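You operate a simulated robot arm through the tools that you are given. There is no shell and no other tool. Be economical: measure what you need, move in short steps, check, and stop when the job is done.

You are at the controls of a simulated two-armed robot. One attempt, no reset.

## Task
Put two of the weights from the top of the big counter on the middle bay of the sideboard. Then fetch the purple bag and set it on the middle shelf of the low shelving. Then put the band card on the top of the narrow bench away on the wooden table. Keep to this order. Set down upright: purple bag.

Only the result counts: the job must be done as asked and must still hold three seconds after the hand-in. Knocking over, shifting, dropping, spilling or breaking anything else fails it.

## Robot
Two 7-joint arms with two-finger grippers on one trunk, on a base that drives. Base frame: it is fixed to the floor where the robot stands at the start and does not move with it; the origin is under the middle of the robot, x ahead of it, y to its left, z up; the surface under the hand at the start is at about z = 600. Units: mm, degrees, N and s.
The left shoulder is at the start at [47, 216, 1387], the right one opposite. With the tool pointing down near the work surface each hand reaches from about 100 to 640 mm from the robot's upright axis, wherever it stands, measured 20 degrees to its own side. Places, roughly: band card [-5250, 1500, 750]; middle bay of the sideboard (23x26 cm) [1380, -1440, 160]; middle shelf of the low shelving [300, 1400, 500]; purple bag [1000, -2750, 750]; wooden table [-9100, -1400, 700]. Payload 3.43 kg a hand.
Tool frame (each hand has its own): the origin (TCP) lies between the finger pads and is the grasp point; the fingertips stand 20 mm ahead of it; z points along the fingers, y is the line along which they close. The gripper opens to 124 mm. The gripper's body begins 93 mm behind the TCP.
Orientation is told as [roll, pitch, yaw] about the base's x, y, z axes, in that order, counted from this pose: with the fingers straight down and closing along the base's y, the tool's x points along the base's -x, its y along +y and its z along -z.

## Interface
- The arms move only by the tool nudge_tool. It takes "left_plan", "right_plan" or both (then of equal length, played together; a hand with none holds still); each is a list of rows, each a list of 7 numbers: the closure, from 0 (fully open) to 1 (shut), then the shift along the tool's x, y, z in mm, then the turn, a rotation vector about the tool's x, y, z in degrees. In form: [[hand, x, y, z, wx, wy, wz], ...]. A call has 1 to 20 rows; each row shifts and turns the commanded pose from where the row before left it, along the tool's axes as they then stand. A row lasts 0.2 s, in which the tool goes at most 50 mm and 8.6 degrees; a call with a longer step from one row to the next is refused whole, and so is a gripper value outside its range. A pose out of reach is approached as far as the arm can. The call stops where the force on the tool passes 40 N (or 10 N more than at its start, if that is more) or the arm is blocked; 0.2 s more then pass. The fingers move at their own pace (about 72 mm/s each) and stop on an object; they squeeze with about 27 N. The grip force told is the motor's: it shows also when the fingers shut on nothing. Time passes only in rows, and 0.2 s behind the last, so rows that do not move let the fingers close. It gives the time, the measured TCP pose, the force on the tool (base axes), the opening and the grip force at its end, in the units of the frame above (readings bear some noise), with the torque about the TCP (base axes, N m) and any sound that the robot's microphone picked up, and new pictures: "show" is both (left out), scene, wrist or none (wrist: the cameras of the hands that moved).
- Cameras (640 x 400 px; columns grow to the right, rows downward): "scene" is now at [133.4, 10.1, 1521.4]; the picture's right is [0.18, -0.98, 0.00], its down [-0.88, -0.16, -0.45] and it looks along [0.45, 0.08, -0.89] (base axes); focal length 293 px, centre (320, 200). "left" rides on the left gripper at [82, -14, -140] in its tool frame; the picture's right is [0.17, 0.99, 0.00], its down [-0.83, 0.14, -0.54] and it looks along [-0.53, 0.09, 0.84] (tool axes); focal length 243 px, centre (320, 200). "right" rides on the right gripper at [82, 14, -140] in its tool frame; the picture's right is [-0.17, 0.99, 0.00], its down [-0.83, -0.14, -0.54] and it looks along [-0.53, -0.09, 0.84] (tool axes); focal length 243 px, centre (320, 200). There is no depth. A picture from a camera that has moved, and an enlarged one, comes with that camera's place and axes in the base frame and with its lens.
- move_column(by): slides the trunk up (or, below 0, down) by that many mm; the arms and the scene camera ride with it, the base frame stays. It gives what a move gives, with no picture.
- drive_base(legs): drives the robot by 1 to 6 legs, each [ahead, left, turn to the left] in mm, mm and degrees, along the robot's own axes; the way and the turn of a leg run together, so that a leg with both is an arc; at most 1500 mm and 180 degrees a leg. The arms and the cameras ride along, it lands a little off, and it stops where it bumps. It gives what a move gives, and a new picture of the scene camera.
- pan_tilt(pan, tilt): turns the head with the scene camera to pan (to the left, within 80 degrees either way) and tilt (down, from -29 to 69), counted from straight ahead of the robot. It gives what a move gives, and a new picture of the scene camera.
- enlarge(camera, box): a new picture of the part [left, top, right, bottom] of that camera's present view, enlarged. No time passes.
- hand_in(): hands the job in; it is judged then, once.

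Go step by step. Nothing tells you exact positions but the pictures and the camera data: compare them with the known pose of the tool, close in by small moves and look again before you grip or let go. The budget is 165 turns and 260 pictures, counting those below and the enlarged ones. Unless the task says otherwise, let go and move clear before handing in, and close with one line.

The tools are called after "Request:" as name(argument=value, ...) on one line, values as JSON. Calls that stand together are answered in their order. nudge_tool: Moves the arms, as the interface text tells. Its arguments: {"type":"object","properties":{"left_plan":{"type":"array","items":{"type":"array","items":{"type":"number"}}},"right_plan":{"type":"array","items":{"type":"array","items":{"type":"number"}}},"show":{"type":"string","enum":["both","scene","wrist","none"]}},"required":[]} The other tools are called the same way: move_column (by) slides the trunk up or down; drive_base (legs) drives the base; pan_tilt (pan, tilt) turns the head that bears the scene camera; enlarge (camera, box) takes an enlarged picture of a part of a camera's view; hand_in () hands the job in.

At the start:

```text
t: 0.0
left_position: [496.8, 318.0, 881.7]
left_ee_rot: [0.1, -0.8, 0.1]
left_ft_force: [36.2, -0.9, -128.8]
left_moment: [1.32, -5.35, 0.43]
left_finger_gap: 123.9
left_grasp_force: 0.2
right_position: [423.2, -97.4, 814.9]
right_ee_rot: [0.0, 0.0, -0.1]
right_ft_force: [0.2, 0.3, 0.1]
right_moment: [0.0, 0.0, 0.0]
right_finger_gap: 124.0
right_grasp_force: 0.2
trunk travel left (down, up): [-533.0, 57.0]
robot x, y, heading: [3.4, 2.6, -0.0]
head pan, tilt: [10.5, 63.0]
```

scene: 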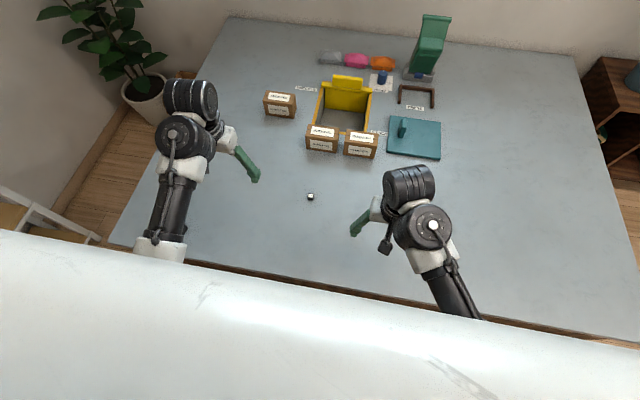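
right: 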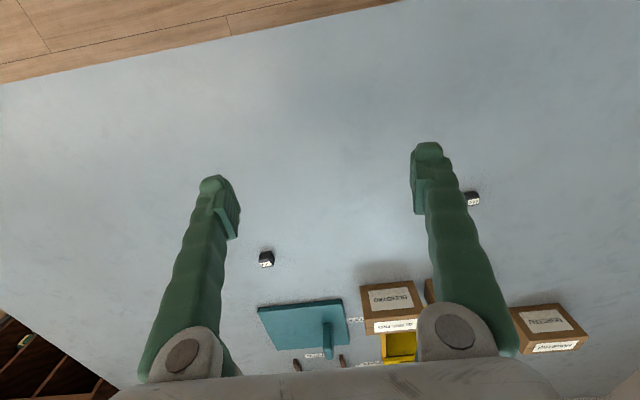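
left: 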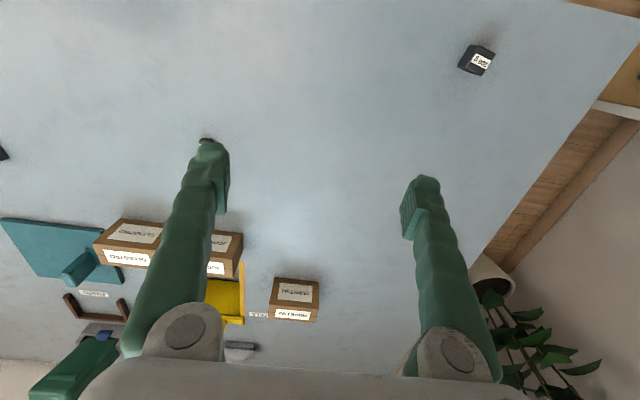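

I see the big counter with small dark labelled weights, boxes and a teal board. I'll look closer at the weights first.

Request:
enlarge(camera="right", box=[220, 160, 520, 360])

Request:
enlarge(camera="left", box=[420, 20, 540, 95])

Request:
enlarge(camera="scene", box=[240, 20, 480, 220])

```text
2.00 times, centred on (370, 260) of right
camera zoom: at [339.5, -84.1, 955.5], right [0.17, 0.99, 0.0], down [0.83, -0.14, 0.54], along [0.53, -0.09, -0.84], focal length 485 px, centre (220, 80)
```

zoom: 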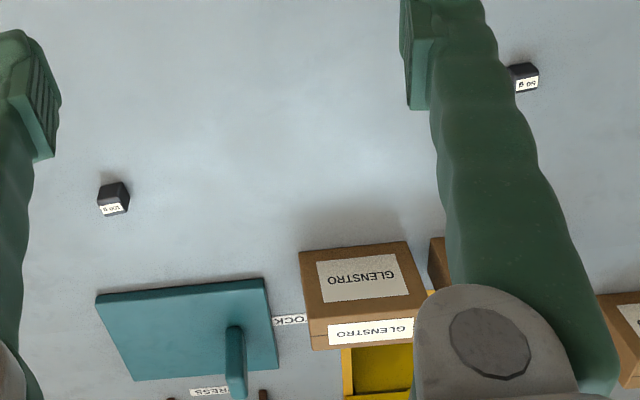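

```text
5.33 times, centred on (480, 58) of left
camera zoom: at [413.8, 304.8, 1020.2], right [-0.17, 0.99, 0.0], down [0.82, 0.14, 0.55], along [0.54, 0.09, -0.83], focal length 1294 px, centre (-533, 960)
```

zoom: 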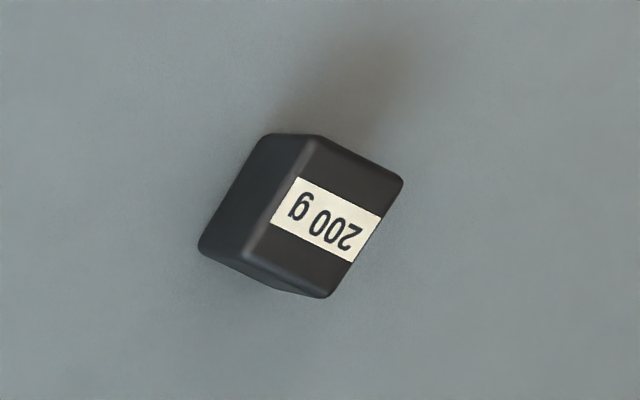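

```text
2.00 times, centred on (360, 120) of scene
camera zoom: at [133.4, 10.1, 1521.4], right [0.18, -0.98, 0.0], down [-0.88, -0.16, -0.45], along [0.45, 0.08, -0.89], focal length 586 px, centre (240, 360)
```

zoom: 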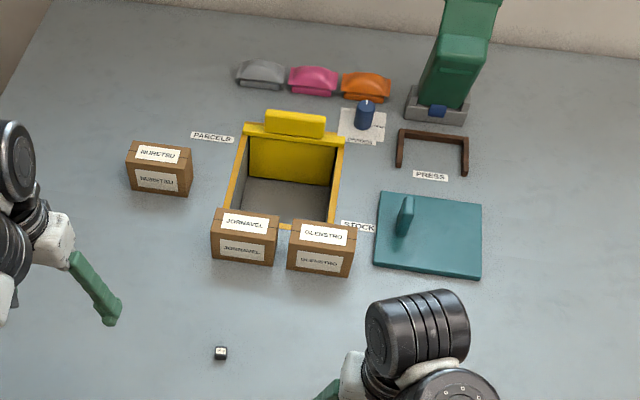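

The weights sit at about 50 g [599,130], 100 g [672,-249] and 200 g [399,531]. I'll take the 100 g with the right hand and the 200 g with the left, after lowering the trunk a bit for reach; the left force reading looks odd, so I'll test it too.

Request:
move_column(by=-120)

Request:
nudge_tool(left_plan=[[0, 20, 40, 0, 0, 0, 2.5], [0, 20, 45, 0, 0, 0, 2.5], [0, 20, 45, 0, 0, 0, 2.5], [0, 20, 45, 0, 0, 0, 2.5], [0, 18, 38, 0, 0, 0, 0], [0, 0, 0, 0, 0, 0, 0]], right_plan=[[0, -40, -26, 0, 0, 0, 0], [0, -40, -26, 0, 0, 0, 0], [0, -42, -26, 0, 0, 0, 0], [0, -42, -26, 0, 0, 0, 0], [0, -42, -26, 0, 0, 0, 0], [0, -42, -22, 0, 0, 0, 0]])

```text
t: 0.7
left_position: [498.7, 320.5, 840.2]
left_ee_rot: [0.1, -1.5, -0.1]
left_ft_force: [19.9, -0.1, -42.3]
left_moment: [0.33, -0.54, 0.17]
left_finger_gap: 124.0
left_grasp_force: 0.2
right_position: [417.1, -97.3, 772.9]
right_ee_rot: [0.1, 0.7, 0.0]
right_ft_force: [1.1, 0.4, 0.6]
right_moment: [0.0, 0.04, -0.02]
right_finger_gap: 123.8
right_grasp_force: 0.1
trunk travel left (down, up): [-499.0, 91.0]
robot x, y, heading: [2.0, -1.1, -0.2]
head pan, tilt: [10.5, 63.0]
stopped: the force on the tool passed its limit at 154 N (the readings are from after the stop); the commanded pose is now the measured one
```

```text
t: 0.9
left_position: [498.8, 323.0, 840.0]
left_ee_rot: [0.3, -1.5, 0.0]
left_ft_force: [8.4, 9.3, -17.1]
left_moment: [-1.37, -0.23, -0.8]
left_finger_gap: 123.8
left_grasp_force: 0.1
right_position: [420.0, -101.2, 773.7]
right_ee_rot: [0.2, 0.8, 0.1]
right_ft_force: [0.8, -0.5, -0.7]
right_moment: [0.01, 0.0, 0.0]
right_finger_gap: 123.9
right_grasp_force: 0.0
trunk travel left (down, up): [-499.0, 91.0]
robot x, y, heading: [-0.5, 0.1, 0.1]
head pan, tilt: [10.5, 63.0]
stopped in row 1 (left hand): the force on the tool passed its limit at 90 N (the readings are from after the stop); the commanded pose is now the measured one
camera scene: at [157.7, 10.2, 1480.1], right [0.18, -0.98, 0.0], down [-0.88, -0.16, -0.45], along [0.45, 0.08, -0.89], focal length 293 px, centre (320, 200)
camera right: at [339.1, -86.0, 916.1], right [0.16, 0.99, 0.0], down [0.84, -0.14, 0.53], along [0.52, -0.09, -0.85], focal length 243 px, centre (320, 200)
camera left: at [412.9, 308.4, 977.9], right [-0.17, 0.99, 0.0], down [0.81, 0.14, 0.56], along [0.56, 0.09, -0.83], focal length 243 px, centre (320, 200)
```

scene: 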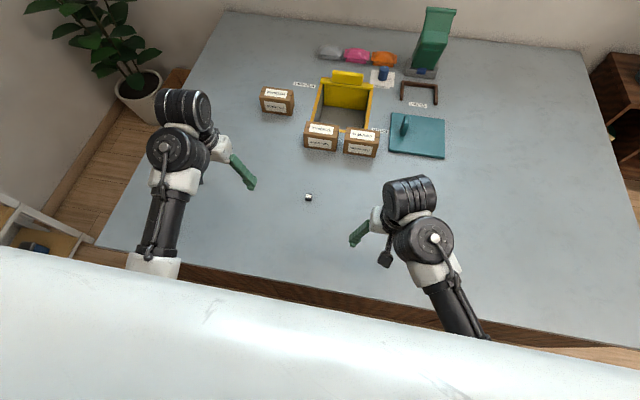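
right: 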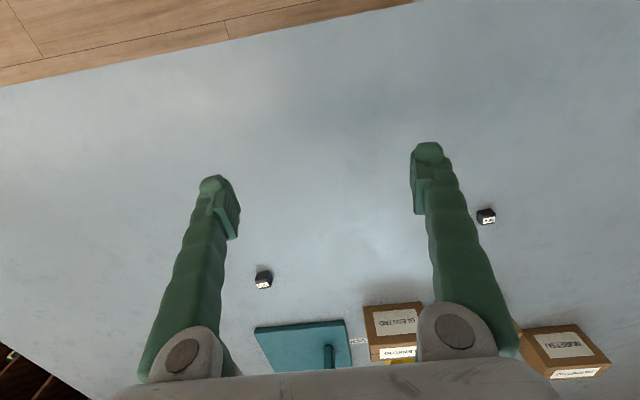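
left: 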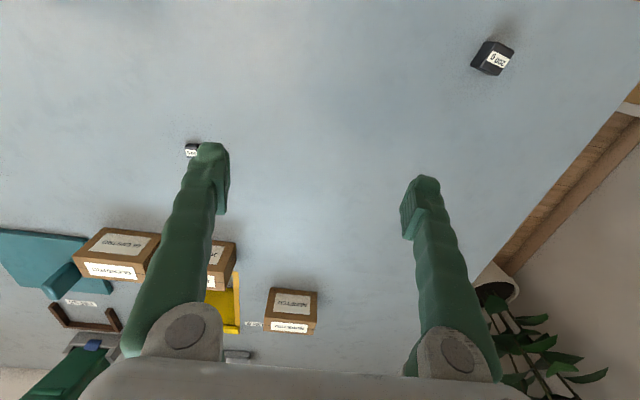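

The left hand's force reading seems to be dying away with time. I'll hold still briefly and see.

Request:
nudge_tool(left_plan=[[0, 0, 0, 0, 0, 0, 0], [0, 0, 0, 0, 0, 0, 0], [0, 0, 0, 0, 0, 0, 0]], show="none")

Request:
pan_tilt(pan=40, tilt=45)

```text
t: 1.7
left_position: [497.0, 323.4, 841.2]
left_ee_rot: [0.3, -1.7, 0.2]
left_ft_force: [9.0, 0.7, -27.6]
left_moment: [0.09, -1.02, 0.06]
left_finger_gap: 124.2
left_grasp_force: 0.0
right_position: [421.3, -99.4, 772.9]
right_ee_rot: [0.1, 0.8, 0.0]
right_ft_force: [-0.1, 0.6, -0.3]
right_moment: [0.04, 0.05, -0.03]
right_finger_gap: 124.0
right_grasp_force: 0.1
trunk travel left (down, up): [-499.0, 91.0]
robot x, y, heading: [-0.0, -2.9, 0.1]
head pan, tilt: [10.5, 63.0]
```

```text
t: 2.7
left_position: [495.5, 323.3, 840.3]
left_ee_rot: [0.2, -1.6, 0.1]
left_ft_force: [9.6, -1.6, -31.4]
left_moment: [0.65, -1.25, 0.3]
left_finger_gap: 124.1
left_grasp_force: 0.0
right_position: [419.2, -100.1, 774.2]
right_ee_rot: [0.0, 0.7, 0.1]
right_ft_force: [-0.3, 0.4, 0.8]
right_moment: [0.02, -0.04, -0.03]
right_finger_gap: 123.8
right_grasp_force: 0.0
trunk travel left (down, up): [-499.0, 91.0]
robot x, y, heading: [0.7, -1.6, -0.0]
head pan, tilt: [40.0, 45.0]
camera scene: at [157.6, 50.7, 1503.1], right [0.64, -0.77, 0.0], down [-0.54, -0.45, -0.71], along [0.54, 0.45, -0.71], focal length 293 px, centre (320, 200)
```

scene: 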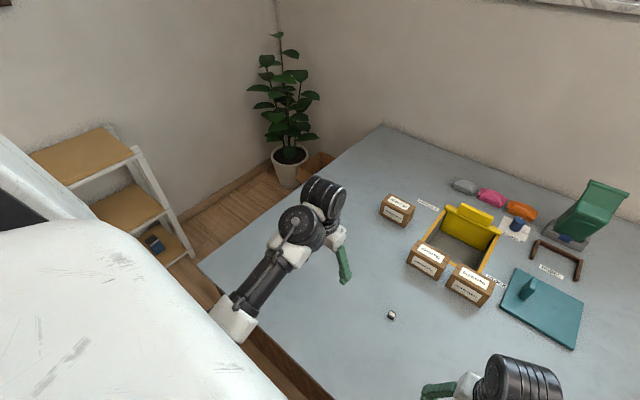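

The left hand still reads about 30 N with nothing visible touching. I'll try small moves to see which way frees it.

Request:
nudge_tool(left_plan=[[0, 0, 0, -10, 0, 0, 0], [0, 0, 0, -10, 0, 0, 0]], show="none")

Request:
nudge_tool(left_plan=[[0, 10, 0, 0, 0, 0, 0], [0, 10, 0, 0, 0, 0, 0]], show="none")

Request:
nudge_tool(right_plan=[[0, -10, 0, 0, 0, 0, 0], [0, -20, 0, 0, 0, 0, 0]], show="none")

```text
t: 2.9
left_position: [497.9, 322.6, 842.1]
left_ee_rot: [0.3, -1.9, 0.2]
left_ft_force: [7.8, -0.9, -18.0]
left_moment: [0.15, -0.36, 0.04]
left_finger_gap: 123.9
left_grasp_force: 0.1
right_position: [420.4, -98.6, 773.8]
right_ee_rot: [0.1, 0.8, 0.1]
right_ft_force: [-0.9, -0.3, 0.0]
right_moment: [-0.01, -0.01, 0.01]
right_finger_gap: 124.1
right_grasp_force: 0.1
trunk travel left (down, up): [-499.0, 91.0]
robot x, y, heading: [5.1, 1.1, -0.2]
head pan, tilt: [40.0, 45.0]
stopped in row 1 (left hand): the force on the tool passed its limit at 60 N (the readings are from after the stop); the commanded pose is now the measured one
```

```text
t: 3.3
left_position: [492.7, 323.5, 843.6]
left_ee_rot: [0.3, -2.2, 0.2]
left_ft_force: [8.0, 0.0, -15.3]
left_moment: [0.16, -0.39, 0.07]
left_finger_gap: 124.0
left_grasp_force: 0.0
right_position: [419.3, -99.5, 773.5]
right_ee_rot: [0.2, 0.8, 0.1]
right_ft_force: [-0.3, 0.0, -0.1]
right_moment: [0.02, -0.04, -0.03]
right_finger_gap: 124.1
right_grasp_force: 0.0
trunk travel left (down, up): [-499.0, 91.0]
robot x, y, heading: [-1.3, -1.2, -0.1]
head pan, tilt: [40.0, 45.0]
stopped in row 1 (left hand): the force on the tool passed its limit at 46 N (the readings are from after the stop); the commanded pose is now the measured one
```

```text
t: 3.9
left_position: [494.5, 323.1, 843.1]
left_ee_rot: [0.1, -2.1, 0.0]
left_ft_force: [9.3, 0.8, -24.8]
left_moment: [0.24, -0.84, 0.09]
left_finger_gap: 124.3
left_grasp_force: 0.0
right_position: [452.1, -99.2, 774.4]
right_ee_rot: [0.0, 1.0, 0.1]
right_ft_force: [0.5, -0.3, -0.5]
right_moment: [0.0, 0.02, -0.01]
right_finger_gap: 124.1
right_grasp_force: 0.0
trunk travel left (down, up): [-499.0, 91.0]
robot x, y, heading: [-0.5, -0.9, -0.0]
head pan, tilt: [40.0, 45.0]
```

The push is downward and forward, so I'll go the way it pushes: down and forward.

Request:
nudge_tool(left_plan=[[0, -10, 0, 15, 0, 0, 0], [0, -15, 0, 20, 0, 0, 0], [0, 0, 0, 0, 0, 0, 0]], show="none")

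Request:
enlarge(camera="scene", box=[180, 150, 380, 350])

```text
t: 4.7
left_position: [521.5, 321.9, 810.7]
left_ee_rot: [0.3, -2.2, 0.1]
left_ft_force: [0.0, -0.5, -0.2]
left_moment: [-0.03, -0.01, 0.02]
left_finger_gap: 123.9
left_grasp_force: 0.1
right_position: [449.7, -99.1, 774.5]
right_ee_rot: [0.1, 0.8, 0.1]
right_ft_force: [-0.1, -0.9, 0.6]
right_moment: [0.0, -0.02, 0.02]
right_finger_gap: 123.8
right_grasp_force: 0.1
trunk travel left (down, up): [-499.0, 91.0]
robot x, y, heading: [-0.2, -0.6, 0.0]
head pan, tilt: [40.0, 45.0]
```

```text
2.00 times, centred on (280, 250) of scene
camera zoom: at [157.0, 50.8, 1503.2], right [0.64, -0.77, 0.0], down [-0.54, -0.45, -0.71], along [0.54, 0.45, -0.71], focal length 586 px, centre (400, 100)
```

zoom: 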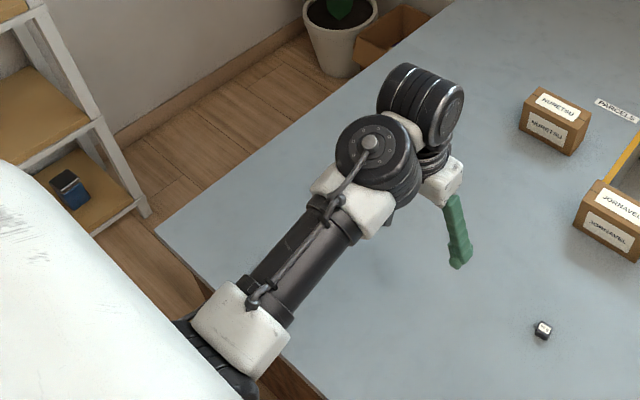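

The left hand is free now; it had been folded against its own wrist. I'll lower the trunk a little and bring both hands over their weights.

Request:
move_column(by=-60)

Request:
nudge_tool(left_plan=[[0, 0, 35, 15, 0, 0, 2], [0, 24, 35, 15, 0, 0, 2], [0, 24, 35, 5, 0, 0, 2], [0, 24, 35, 0, 0, 0, 2], [0, 24, 35, 0, 0, 0, 2], [0, 24, 20, 0, 0, 0, 0], [0, 0, 0, 0, 0, 0, 0]], right_plan=[[0, -30, -26, 0, 0, 0, 0], [0, -35, -26, 0, 0, 0, 0], [0, -35, -26, 0, 0, 0, 0], [0, -35, -26, 0, 0, 0, 0], [0, -35, -26, 0, 0, 0, 0], [0, -30, -20, 0, 0, 0, 0], [0, 0, 0, 0, 0, 0, 0]], show="wrist")

```text
t: 5.7
left_position: [519.6, 322.5, 749.5]
left_ee_rot: [0.2, -2.1, 0.0]
left_ft_force: [0.4, -0.3, -0.3]
left_moment: [0.02, 0.0, 0.03]
left_finger_gap: 124.1
left_grasp_force: 0.0
right_position: [450.6, -99.6, 713.5]
right_ee_rot: [0.1, 0.8, 0.1]
right_ft_force: [1.0, 0.3, 1.3]
right_moment: [0.03, 0.03, 0.01]
right_finger_gap: 124.1
right_grasp_force: 0.1
trunk travel left (down, up): [-439.0, 151.0]
robot x, y, heading: [-0.6, -0.8, -0.2]
head pan, tilt: [40.0, 45.0]
```

```text
t: 7.3
left_position: [414.0, 529.4, 711.4]
left_ee_rot: [0.5, -2.0, -10.0]
left_ft_force: [-0.4, -0.2, -1.8]
left_moment: [-0.01, 0.0, 0.01]
left_finger_gap: 123.9
left_grasp_force: 0.1
right_position: [647.4, -248.9, 712.0]
right_ee_rot: [0.1, 0.8, 0.1]
right_ft_force: [0.2, -0.4, 0.5]
right_moment: [0.02, 0.01, 0.03]
right_finger_gap: 123.8
right_grasp_force: 0.1
trunk travel left (down, up): [-439.0, 151.0]
robot x, y, heading: [0.2, 0.8, -0.2]
head pan, tilt: [40.0, 45.0]
camera right: at [566.3, -235.9, 853.9], right [0.16, 0.99, 0.0], down [0.84, -0.14, 0.53], along [0.52, -0.09, -0.85], focal length 243 px, centre (320, 200)
camera left: at [326.6, 529.9, 848.4], right [0.01, 1.0, 0.0], down [0.82, -0.01, 0.57], along [0.57, 0.0, -0.82], focal length 243 px, centre (320, 200)
```

right: 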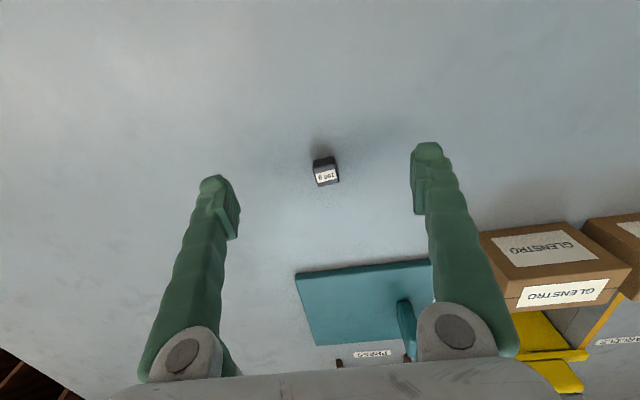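
left: 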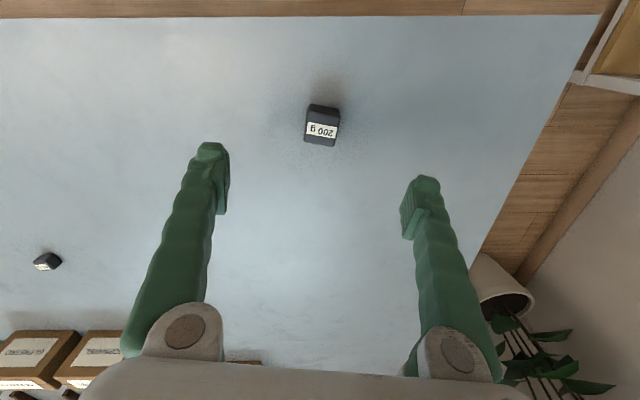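

Both weights lie between the fingers' lines. I'll enlarge them to fix centre and yaw.

Request:
enlarge(camera="right", box=[285, 145, 365, 195])

Request:
enlarge(camera="left", box=[282, 100, 362, 150])

```text
8.00 times, centred on (325, 170) of right
camera zoom: at [566.3, -235.9, 853.9], right [0.16, 0.99, 0.0], down [0.84, -0.14, 0.53], along [0.52, -0.09, -0.85], focal length 1941 px, centre (280, 440)
```

zoom: 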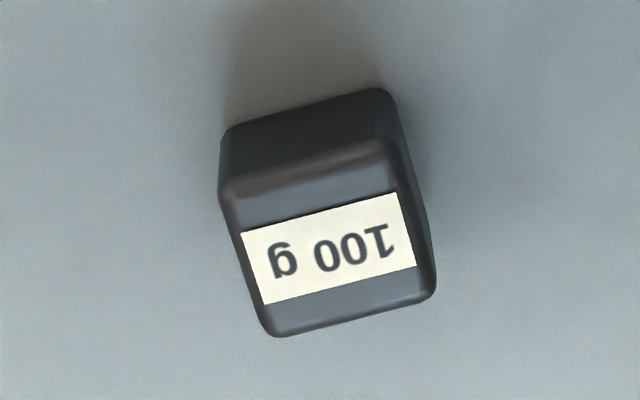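

```text
8.00 times, centred on (322, 125) of left
camera zoom: at [326.6, 529.9, 848.4], right [0.01, 1.0, 0.0], down [0.82, -0.01, 0.57], along [0.57, 0.0, -0.82], focal length 1941 px, centre (304, 800)
```

zoom: 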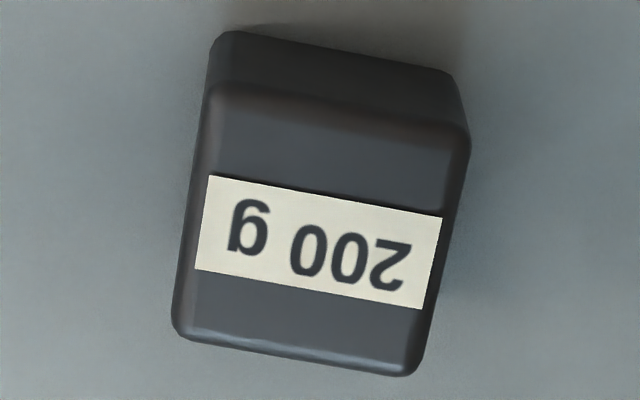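

The 100 g is at [679,-248.5] with yaw +7, the 200 g at [400.6,531.8] with yaw -10. I'll align and descend partway.

Request:
nudge_tool(left_plan=[[0, 0, 0, 0, 0, 2, 0], [0, 13.6, 0, 0, 0, 0, 0], [0, 0, 0, 25, 0, 0, 0], [0, 0, 0, 27, 0, 0, 0], [0, 0, 0, 0, 0, 0, 0]], right_plan=[[0, 0, 0, 0, 0, 0, -7], [0, -31.4, -3.5, 0, 0, -0.8, 0], [0, 0, 0, 25, 0, 0, 0], [0, 0, 0, 27, 0, 0, 0], [0, 0, 0, 0, 0, 0, 0]], show="wrist")

```text
t: 8.5
left_position: [403.4, 531.1, 659.3]
left_ee_rot: [0.8, -0.3, -9.8]
left_ft_force: [-0.2, -0.4, -1.0]
left_moment: [0.0, -0.01, -0.01]
left_finger_gap: 123.9
left_grasp_force: 0.1
right_position: [681.3, -248.5, 656.1]
right_ee_rot: [0.2, 0.0, 7.1]
right_ft_force: [0.1, 0.9, -0.5]
right_moment: [0.02, 0.0, -0.02]
right_finger_gap: 124.0
right_grasp_force: 0.0
trunk travel left (down, up): [-439.0, 151.0]
robot x, y, heading: [0.2, -2.0, -0.1]
head pan, tilt: [40.0, 45.0]
camera right: at [596.7, -246.7, 798.6], right [0.04, 1.0, 0.0], down [0.84, -0.04, 0.54], along [0.54, -0.02, -0.84], focal length 243 px, centre (320, 200)
camera left: at [320.3, 530.5, 799.2], right [0.0, 1.0, 0.01], down [0.84, -0.01, 0.54], along [0.54, 0.01, -0.84], focal length 243 px, centre (320, 200)
```

right: 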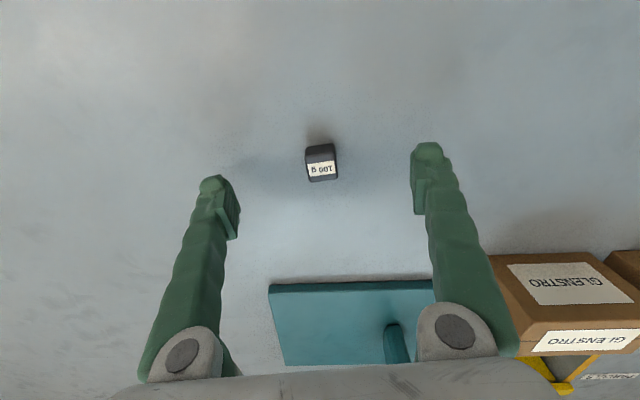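
left: 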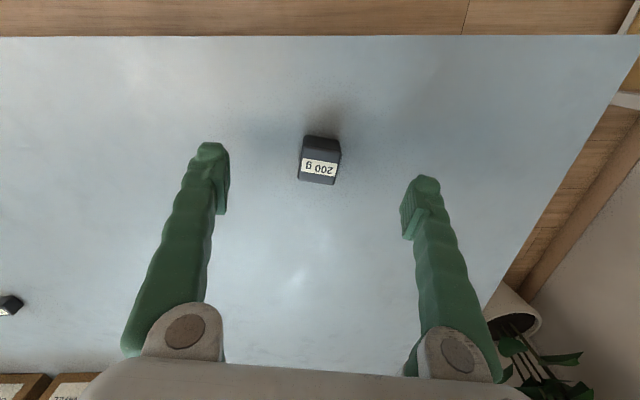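

Both are centred. Going down and closing.

Request:
nudge_tool(left_plan=[[0, 1, 0, 20, 0, 0, 0], [0, 0, 0, 14, 0, 0, 0], [0, 0, 0, 0, 0, 0, 0], [1, 0, 0, 0, 0, 0, 0], [1, 0, 0, 0, 0, 0, 0], [1, 0, 0, 0, 0, 0, 0], [1, 0, 0, 0, 0, 0, 0], [1, 0, 0, 0, 0, 0, 0]], right_plan=[[0, 1, 0, 20, 0, 0, 0], [0, 0, 0, 12, 0, 0, 0], [0, 0, 0, 0, 0, 0, 0], [1, 0, 0, 0, 0, 0, 0], [1, 0, 0, 0, 0, 0, 0], [1, 0, 0, 0, 0, 0, 0], [1, 0, 0, 0, 0, 0, 0], [1, 0, 0, 0, 0, 0, 0]], show="wrist")

```text
t: 10.3
left_position: [401.6, 532.8, 624.6]
left_ee_rot: [0.6, 0.0, -9.9]
left_ft_force: [0.8, -0.1, -0.2]
left_moment: [-0.01, -0.01, 0.01]
left_finger_gap: 29.9
left_grasp_force: 26.9
right_position: [679.6, -249.0, 625.9]
right_ee_rot: [0.3, 0.0, 7.1]
right_ft_force: [0.4, 0.1, 0.0]
right_moment: [-0.02, -0.01, -0.01]
right_finger_gap: 24.0
right_grasp_force: 27.1
trunk travel left (down, up): [-439.0, 151.0]
robot x, y, heading: [-0.4, 0.3, 0.0]
head pan, tilt: [40.0, 45.0]
camera right: at [595.3, -246.4, 767.4], right [0.04, 1.0, 0.0], down [0.84, -0.04, 0.54], along [0.54, -0.02, -0.84], focal length 243 px, centre (320, 200)
camera left: at [318.8, 531.0, 763.7], right [0.01, 1.0, 0.01], down [0.84, -0.01, 0.54], along [0.54, 0.01, -0.84], focal length 243 px, centre (320, 200)
```

right: 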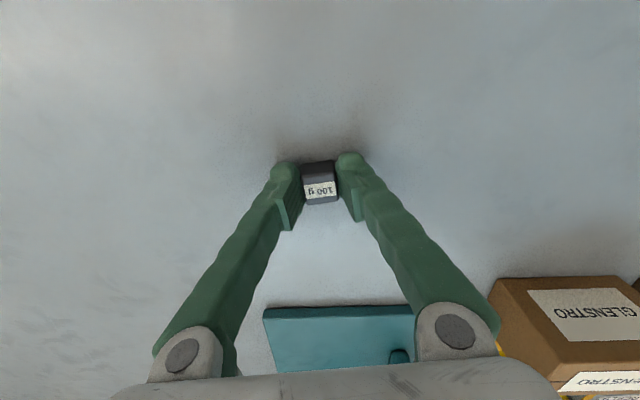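
left: 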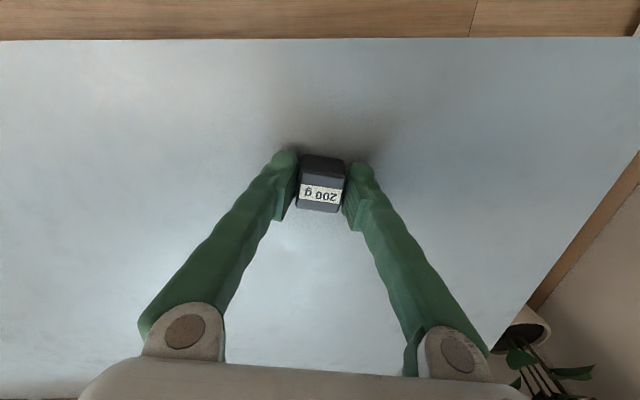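

Both weights are gripped. Raise the trunk and look right towards the sideboard.

Request:
move_column(by=140)

Request:
pan_tilt(pan=-45, tilt=30)

Request:
pan_tilt(pan=-80, tilt=35)

Request:
pan_tilt(pan=75, tilt=35)

```text
t: 12.0
left_position: [400.1, 531.5, 762.8]
left_ee_rot: [0.6, 0.2, -9.9]
left_ft_force: [0.9, 1.0, -2.7]
left_moment: [0.0, -0.02, -0.01]
left_finger_gap: 30.3
left_grasp_force: 27.0
right_position: [774.3, -249.4, 949.6]
right_ee_rot: [-1.7, -14.4, 7.3]
right_ft_force: [-0.1, -0.2, -1.8]
right_moment: [0.03, 0.01, 0.0]
right_finger_gap: 23.6
right_grasp_force: 26.7
trunk travel left (down, up): [-579.0, 11.0]
robot x, y, heading: [0.2, -0.1, 0.3]
head pan, tilt: [40.0, 45.0]
```

```text
t: 13.6
left_position: [401.9, 532.8, 765.1]
left_ee_rot: [0.6, 0.0, -9.9]
left_ft_force: [-0.4, -1.0, -1.9]
left_moment: [-0.03, -0.02, 0.01]
left_finger_gap: 30.0
left_grasp_force: 26.6
right_position: [775.4, -249.2, 953.5]
right_ee_rot: [-1.7, -14.6, 7.3]
right_ft_force: [0.5, -0.7, -1.1]
right_moment: [-0.02, 0.0, 0.01]
right_finger_gap: 23.8
right_grasp_force: 27.4
trunk travel left (down, up): [-579.0, 11.0]
robot x, y, heading: [2.2, 2.2, -0.1]
head pan, tilt: [-45.0, 30.0]
camera scene: at [86.2, -65.2, 1617.8], right [-0.71, -0.71, 0.0], down [-0.35, 0.35, -0.87], along [0.61, -0.61, -0.5], focal length 293 px, centre (320, 200)
```

scene: 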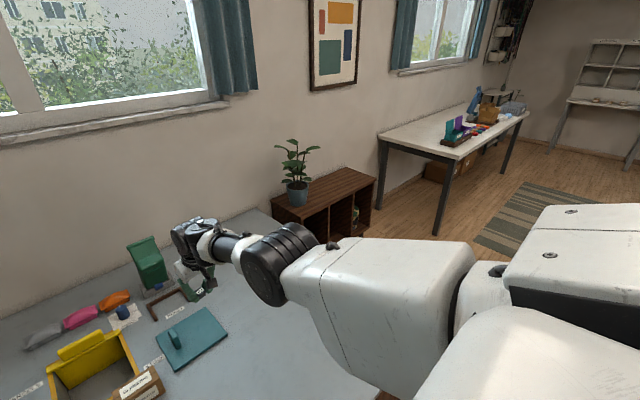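

```text
t: 14.6
left_position: [402.3, 533.3, 765.3]
left_ee_rot: [0.7, 0.1, -9.8]
left_ft_force: [-0.2, -0.3, -2.2]
left_moment: [0.02, -0.01, 0.0]
left_finger_gap: 30.1
left_grasp_force: 26.8
right_position: [776.6, -249.0, 951.9]
right_ee_rot: [-1.7, -14.5, 7.3]
right_ft_force: [0.4, -0.6, -0.9]
right_moment: [-0.02, 0.04, 0.02]
right_finger_gap: 23.7
right_grasp_force: 26.4
trunk travel left (down, up): [-579.0, 11.0]
robot x, y, heading: [-0.8, 3.5, 0.2]
head pan, tilt: [-80.0, 35.0]
camera scene: at [37.7, -88.0, 1610.0], right [-0.98, -0.17, 0.0], down [-0.1, 0.56, -0.82], along [0.14, -0.81, -0.57], focal length 293 px, centre (320, 200)
```

scene: 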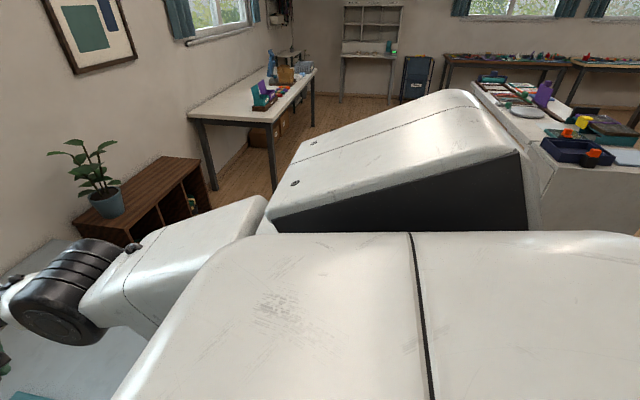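

```text
t: 17.0
left_position: [401.7, 533.2, 764.3]
left_ee_rot: [0.5, 0.0, -9.9]
left_ft_force: [0.0, -0.1, -1.3]
left_moment: [0.0, -0.01, -0.03]
left_finger_gap: 30.1
left_grasp_force: 26.8
right_position: [776.3, -249.0, 951.8]
right_ee_rot: [-1.7, -14.6, 7.4]
right_ft_force: [0.5, -0.2, -0.6]
right_moment: [-0.01, -0.01, 0.04]
right_finger_gap: 23.9
right_grasp_force: 27.1
trunk travel left (down, up): [-579.0, 11.0]
robot x, y, heading: [2.4, -2.7, 0.1]
head pan, tilt: [75.0, 35.0]
camera scene: at [45.1, 83.8, 1610.0], right [0.97, -0.26, 0.0], down [-0.15, -0.55, -0.82], along [0.21, 0.79, -0.57], focal length 293 px, centre (320, 200)
```

scene: 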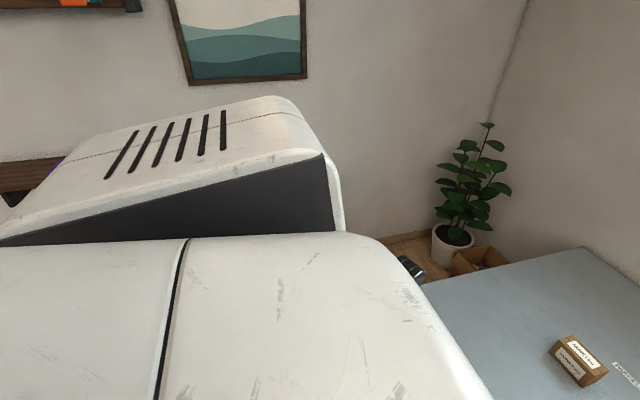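

The right hand drifted up and forward while the trunk rose, but still holds. The sideboard stands right of the counter, its bays open toward -x; I'll bring the right hand back closer first.

Request:
nudge_tool(right_plan=[[1, 20, 0, 0, 0, 0, 0], [1, 20, 0, 0, 0, 5, 0], [1, 0, 0, 0, 0, 0, 0]], show="none")

Request:
pan_tilt(pan=-20, tilt=50)

```text
t: 17.8
left_position: [402.4, 531.9, 764.9]
left_ee_rot: [0.6, -0.1, -9.9]
left_ft_force: [0.5, -0.7, -2.7]
left_moment: [-0.03, 0.0, 0.01]
left_finger_gap: 30.2
left_grasp_force: 27.3
right_position: [735.6, -252.4, 940.0]
right_ee_rot: [-1.6, -9.4, 7.2]
right_ft_force: [-0.6, 0.1, -1.6]
right_moment: [-0.02, 0.02, 0.04]
right_finger_gap: 23.7
right_grasp_force: 27.5
trunk travel left (down, up): [-579.0, 11.0]
robot x, y, heading: [6.1, -1.7, -0.1]
head pan, tilt: [75.0, 35.0]
```

```text
t: 19.5
left_position: [401.2, 532.6, 764.0]
left_ee_rot: [0.6, 0.0, -9.9]
left_ft_force: [0.4, 0.3, -1.9]
left_moment: [0.01, -0.03, -0.03]
left_finger_gap: 30.0
left_grasp_force: 26.8
right_position: [735.3, -252.9, 941.3]
right_ee_rot: [-1.6, -9.6, 7.2]
right_ft_force: [-0.2, 0.0, -0.6]
right_moment: [-0.01, 0.02, 0.01]
right_finger_gap: 23.4
right_grasp_force: 26.8
trunk travel left (down, up): [-579.0, 11.0]
robot x, y, heading: [0.8, -1.3, 0.1]
head pan, tilt: [-20.0, 50.0]
camera scene: at [94.6, -27.6, 1588.2], right [-0.34, -0.94, 0.0], down [-0.72, 0.26, -0.64], along [0.6, -0.22, -0.77], focal length 293 px, centre (320, 200)
```

scene: 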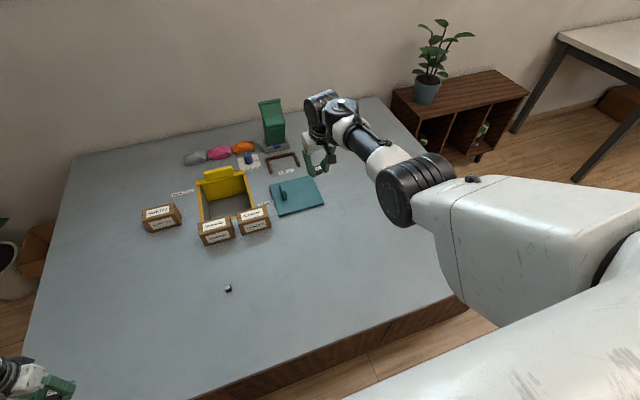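

Good view of counter and sideboard. I'll bring the right hand in toward me at a safe height.

Request:
nudge_tool(right_plan=[[1, 35, 0, 0, 0, 5, 0], [1, 35, 0, 0, 0, 4.5, 0], [1, 40, 0, 20, 0, 0, 0], [1, 40, 0, 20, 0, 0, 0], [1, 40, 0, 30, 0, 0, 0], [1, 30, 0, 30, 0, 0, 0], [1, 0, 0, 0, 0, 0, 0]], show="none")

Request:
enlarge(camera="scene", box=[380, 50, 560, 180])

```text
t: 21.1
left_position: [403.6, 532.3, 765.5]
left_ee_rot: [0.6, -0.1, -9.9]
left_ft_force: [0.5, -0.4, -2.3]
left_moment: [0.0, 0.04, -0.02]
left_finger_gap: 29.8
left_grasp_force: 26.4
right_position: [521.6, -281.7, 832.7]
right_ee_rot: [-1.6, -0.1, 7.0]
right_ft_force: [0.5, -0.1, -0.4]
right_moment: [0.02, 0.06, 0.04]
right_finger_gap: 23.8
right_grasp_force: 26.8
trunk travel left (down, up): [-579.0, 11.0]
robot x, y, heading: [2.0, 4.4, -0.0]
head pan, tilt: [-20.0, 50.0]
```

```text
3.08 times, centred on (470, 115) of scene
camera zoom: at [95.2, -27.3, 1588.3], right [-0.34, -0.94, 0.0], down [-0.72, 0.26, -0.64], along [0.6, -0.22, -0.77], focal length 901 px, centre (-142, 462)
```

zoom: 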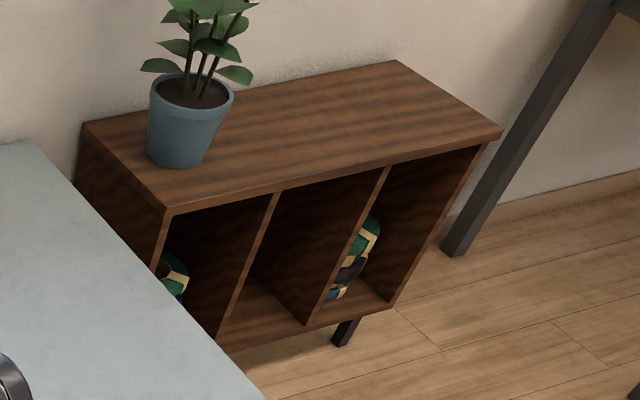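

The sideboard's middle bay is empty: front at about x=1230, y from -1320 to -1545, floor about z=160, roughly 400 high. I'll drive right, along the counter's front, and look.

Request:
drive_base(legs=[[-60, 0, 0], [0, -1430, 0]])

Request:
pan_tilt(pan=0, tilt=45)

```text
t: 41.3
left_position: [340.1, -931.7, 764.8]
left_ee_rot: [0.6, 0.0, -10.5]
left_ft_force: [-0.1, -0.8, -2.5]
left_moment: [0.0, 0.02, 0.04]
left_finger_gap: 29.9
left_grasp_force: 27.4
right_position: [451.4, -1749.1, 831.9]
right_ee_rot: [-1.6, -0.1, 6.4]
right_ft_force: [0.2, -0.1, -1.0]
right_moment: [-0.01, -0.01, 0.02]
right_finger_gap: 23.7
right_grasp_force: 27.5
trunk travel left (down, up): [-579.0, 11.0]
robot x, y, heading: [-62.4, -1462.4, -0.4]
head pan, tilt: [-20.0, 50.0]
camera scene: at [27.1, -1489.2, 1588.2], right [-0.35, -0.94, 0.0], down [-0.72, 0.27, -0.64], along [0.6, -0.23, -0.77], focal length 293 px, centre (320, 200)
```

scene: 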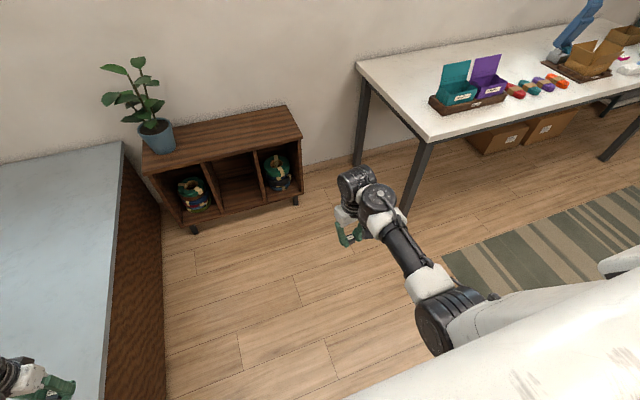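

```text
t: 42.1
left_position: [340.4, -931.4, 764.9]
left_ee_rot: [0.6, 0.0, -10.6]
left_ft_force: [-0.1, 0.4, -2.0]
left_moment: [0.03, 0.03, 0.02]
left_finger_gap: 29.9
left_grasp_force: 26.7
right_position: [449.5, -1748.1, 833.7]
right_ee_rot: [-1.6, -0.2, 6.4]
right_ft_force: [0.8, 0.3, -0.2]
right_moment: [-0.01, -0.01, -0.01]
right_finger_gap: 23.9
right_grasp_force: 27.2
trunk travel left (down, up): [-579.0, 11.0]
robot x, y, heading: [-67.7, -1460.6, -0.4]
head pan, tilt: [0.0, 45.0]
camera scene: at [36.4, -1463.1, 1595.1], right [-0.01, -1.0, 0.0], down [-0.71, 0.01, -0.71], along [0.71, -0.01, -0.71], focal length 293 px, centre (320, 200)
```

scene: 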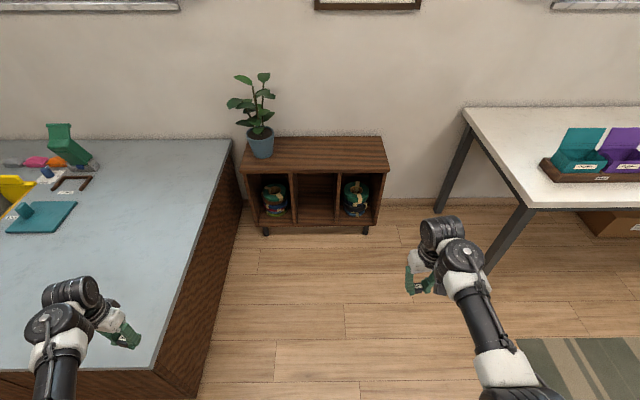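

The sideboard is straight ahead. I'll enlarge the bay to measure it.

Request:
enlarge(camera="scene", box=[230, 125, 400, 240])

```text
3.48 times, centred on (315, 182) of scene
camera zoom: at [36.4, -1463.1, 1595.1], right [-0.01, -1.0, 0.0], down [-0.71, 0.01, -0.71], along [0.71, -0.01, -0.71], focal length 1018 px, centre (337, 261)
```

zoom: 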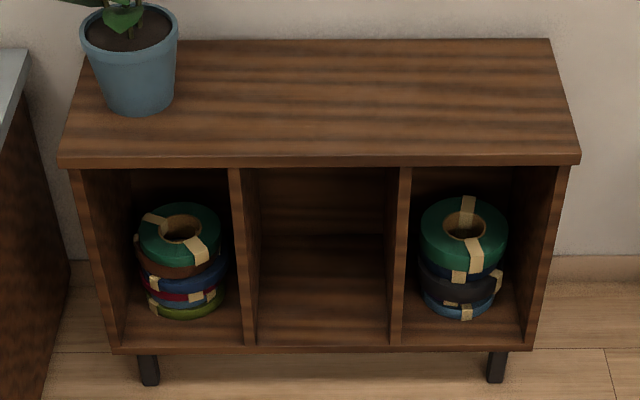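

The bay spans y -1334..-1577, front x≈1255, floor ≈155. Before lowering the trunk I'll tuck the left hand inward so it clears the counter.

Request:
nudge_tool(left_plan=[[1, 0, -40, 0, 0, 0, -2], [1, 0, -40, 0, 0, 0, -2], [1, 0, -40, 0, 0, 0, -2], [1, 0, -40, 0, 0, 0, -2], [1, -20, -40, 0, 0, 0, -2], [1, -20, 0, 0, 0, 0, 0], [1, 0, 0, 0, 0, 0, 0]], show="scene")

```text
t: 43.8
left_position: [357.2, -1133.1, 760.4]
left_ee_rot: [0.6, -0.1, -0.3]
left_ft_force: [-0.5, 0.0, -1.4]
left_moment: [-0.03, -0.02, 0.01]
left_finger_gap: 30.2
left_grasp_force: 27.4
right_position: [451.2, -1748.6, 832.9]
right_ee_rot: [-1.5, -0.1, 6.4]
right_ft_force: [0.6, 0.2, -1.6]
right_moment: [-0.01, 0.02, -0.01]
right_finger_gap: 23.8
right_grasp_force: 27.3
trunk travel left (down, up): [-579.0, 11.0]
robot x, y, heading: [-67.3, -1459.2, -0.7]
head pan, tilt: [0.0, 45.0]
camera scene: at [35.6, -1463.1, 1595.2], right [-0.01, -1.0, 0.0], down [-0.71, 0.01, -0.71], along [0.71, -0.01, -0.71], focal length 293 px, centre (320, 200)
```

scene: 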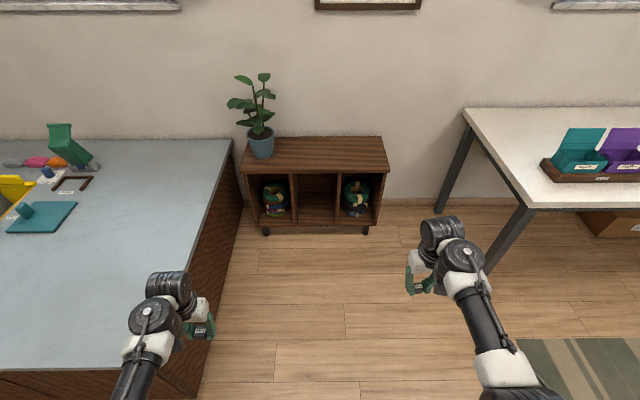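

Clear enough. I'll shift a bit right and lower the trunk, then check.

Request:
drive_base(legs=[[0, -40, 0.7]])

Request:
move_column(by=-440)

Request:
pan_tilt(pan=0, tilt=35)

```text
t: 45.0
left_position: [353.9, -1168.1, 762.0]
left_ee_rot: [0.6, -0.1, 0.3]
left_ft_force: [0.1, -1.3, -1.5]
left_moment: [-0.02, 0.0, 0.0]
left_finger_gap: 30.2
left_grasp_force: 27.3
right_position: [454.2, -1782.5, 833.4]
right_ee_rot: [-1.5, -0.2, 7.1]
right_ft_force: [-0.1, -1.2, -0.2]
right_moment: [-0.01, 0.01, -0.02]
right_finger_gap: 23.7
right_grasp_force: 26.7
trunk travel left (down, up): [-579.0, 11.0]
robot x, y, heading: [-68.0, -1498.7, 0.2]
head pan, tilt: [0.0, 45.0]
camera scene: at [36.2, -1502.5, 1595.1], right [0.0, -1.0, 0.0], down [-0.71, 0.0, -0.71], along [0.71, 0.0, -0.71], focal length 293 px, centre (320, 200)
```

scene: 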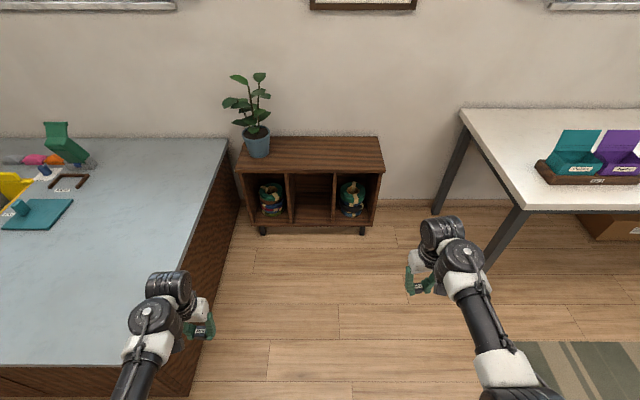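

```text
refused: -440 is not a number from -400 to 400
```

```text
t: 45.7
left_position: [354.0, -1169.4, 762.1]
left_ee_rot: [0.6, -0.1, 0.2]
left_ft_force: [0.0, -0.3, -1.7]
left_moment: [-0.01, 0.0, -0.03]
left_finger_gap: 30.0
left_grasp_force: 27.3
right_position: [455.0, -1783.2, 833.1]
right_ee_rot: [-1.6, 0.0, 6.9]
right_ft_force: [-0.7, 1.0, -1.1]
right_moment: [0.02, 0.0, 0.01]
right_finger_gap: 24.0
right_grasp_force: 27.0
trunk travel left (down, up): [-579.0, 11.0]
robot x, y, heading: [-65.6, -1506.8, -0.2]
head pan, tilt: [0.0, 35.0]
camera scene: at [42.9, -1503.5, 1609.9], right [0.0, -1.0, 0.0], down [-0.57, 0.0, -0.82], along [0.82, 0.0, -0.57], focal length 293 px, centre (320, 200)
```

scene: 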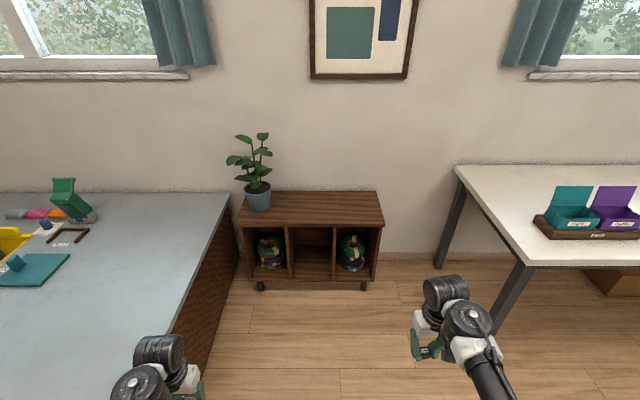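

Lower the trunk 400 mm.

Request:
move_column(by=-400)

Request:
pan_tilt(pan=0, tilt=40)

```text
t: 49.5
left_position: [353.9, -1169.5, 362.2]
left_ee_rot: [0.6, -0.1, 0.2]
left_ft_force: [-0.1, 0.0, -1.9]
left_moment: [0.01, 0.0, 0.0]
left_finger_gap: 29.7
left_grasp_force: 26.7
right_position: [453.8, -1783.4, 432.8]
right_ee_rot: [-1.7, -0.1, 7.0]
right_ft_force: [-0.6, 0.1, -0.8]
right_moment: [0.01, -0.03, -0.01]
right_finger_gap: 23.6
right_grasp_force: 27.0
trunk travel left (down, up): [-179.0, 411.0]
robot x, y, heading: [-68.5, -1503.1, 0.0]
head pan, tilt: [0.0, 35.0]
```

```text
t: 50.2
left_position: [353.3, -1167.9, 363.1]
left_ee_rot: [0.6, -0.1, 0.2]
left_ft_force: [-0.2, 0.3, -1.6]
left_moment: [0.0, -0.01, 0.0]
left_finger_gap: 30.0
left_grasp_force: 26.8
right_position: [453.7, -1782.8, 432.5]
right_ee_rot: [-1.5, -0.1, 7.0]
right_ft_force: [-0.2, 0.3, -1.0]
right_moment: [-0.01, 0.0, 0.0]
right_finger_gap: 23.7
right_grasp_force: 26.7
trunk travel left (down, up): [-179.0, 411.0]
robot x, y, heading: [-69.5, -1498.0, 0.2]
head pan, tilt: [0.0, 40.0]
camera scene: at [215.4, -1502.9, 1170.9], right [0.0, -1.0, 0.0], down [-0.64, 0.0, -0.77], along [0.77, 0.0, -0.64], focal length 293 px, centre (320, 200)
```

scene: 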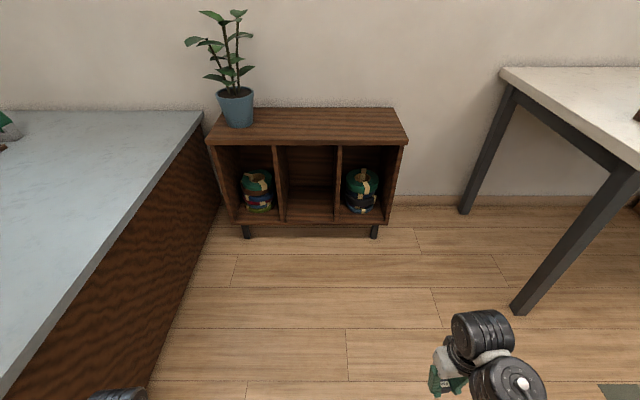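

Bay confirmed at about y -1324..-1578, front x≈1260. Driving forward 640 mm.

Request:
drive_base(legs=[[640, 30, 0]])

```text
t: 54.5
left_position: [989.6, -1143.0, 362.3]
left_ee_rot: [0.6, -0.1, -0.1]
left_ft_force: [0.1, -0.5, -1.5]
left_moment: [0.0, -0.02, -0.03]
left_finger_gap: 30.5
left_grasp_force: 26.8
right_position: [1086.1, -1757.6, 434.0]
right_ee_rot: [-1.6, -0.1, 6.7]
right_ft_force: [-0.2, 0.8, -0.6]
right_moment: [0.01, -0.01, -0.01]
right_finger_gap: 23.8
right_grasp_force: 26.6
trunk travel left (down, up): [-179.0, 411.0]
robot x, y, heading: [567.8, -1472.3, -0.2]
head pan, tilt: [0.0, 40.0]
camera scene: at [849.7, -1476.2, 1170.9], right [-0.01, -1.0, 0.0], down [-0.64, 0.0, -0.77], along [0.77, 0.0, -0.64], focal length 293 px, centre (320, 200)
```

scene: 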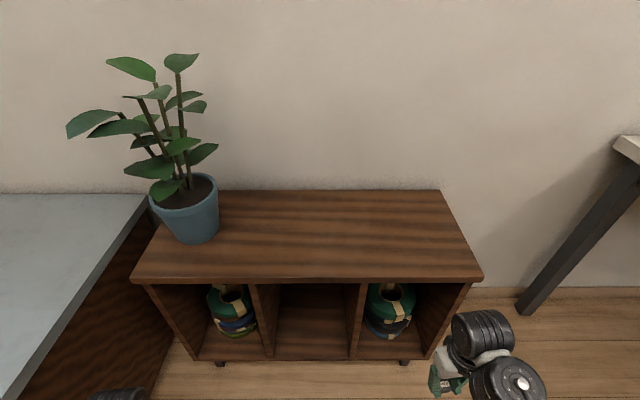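

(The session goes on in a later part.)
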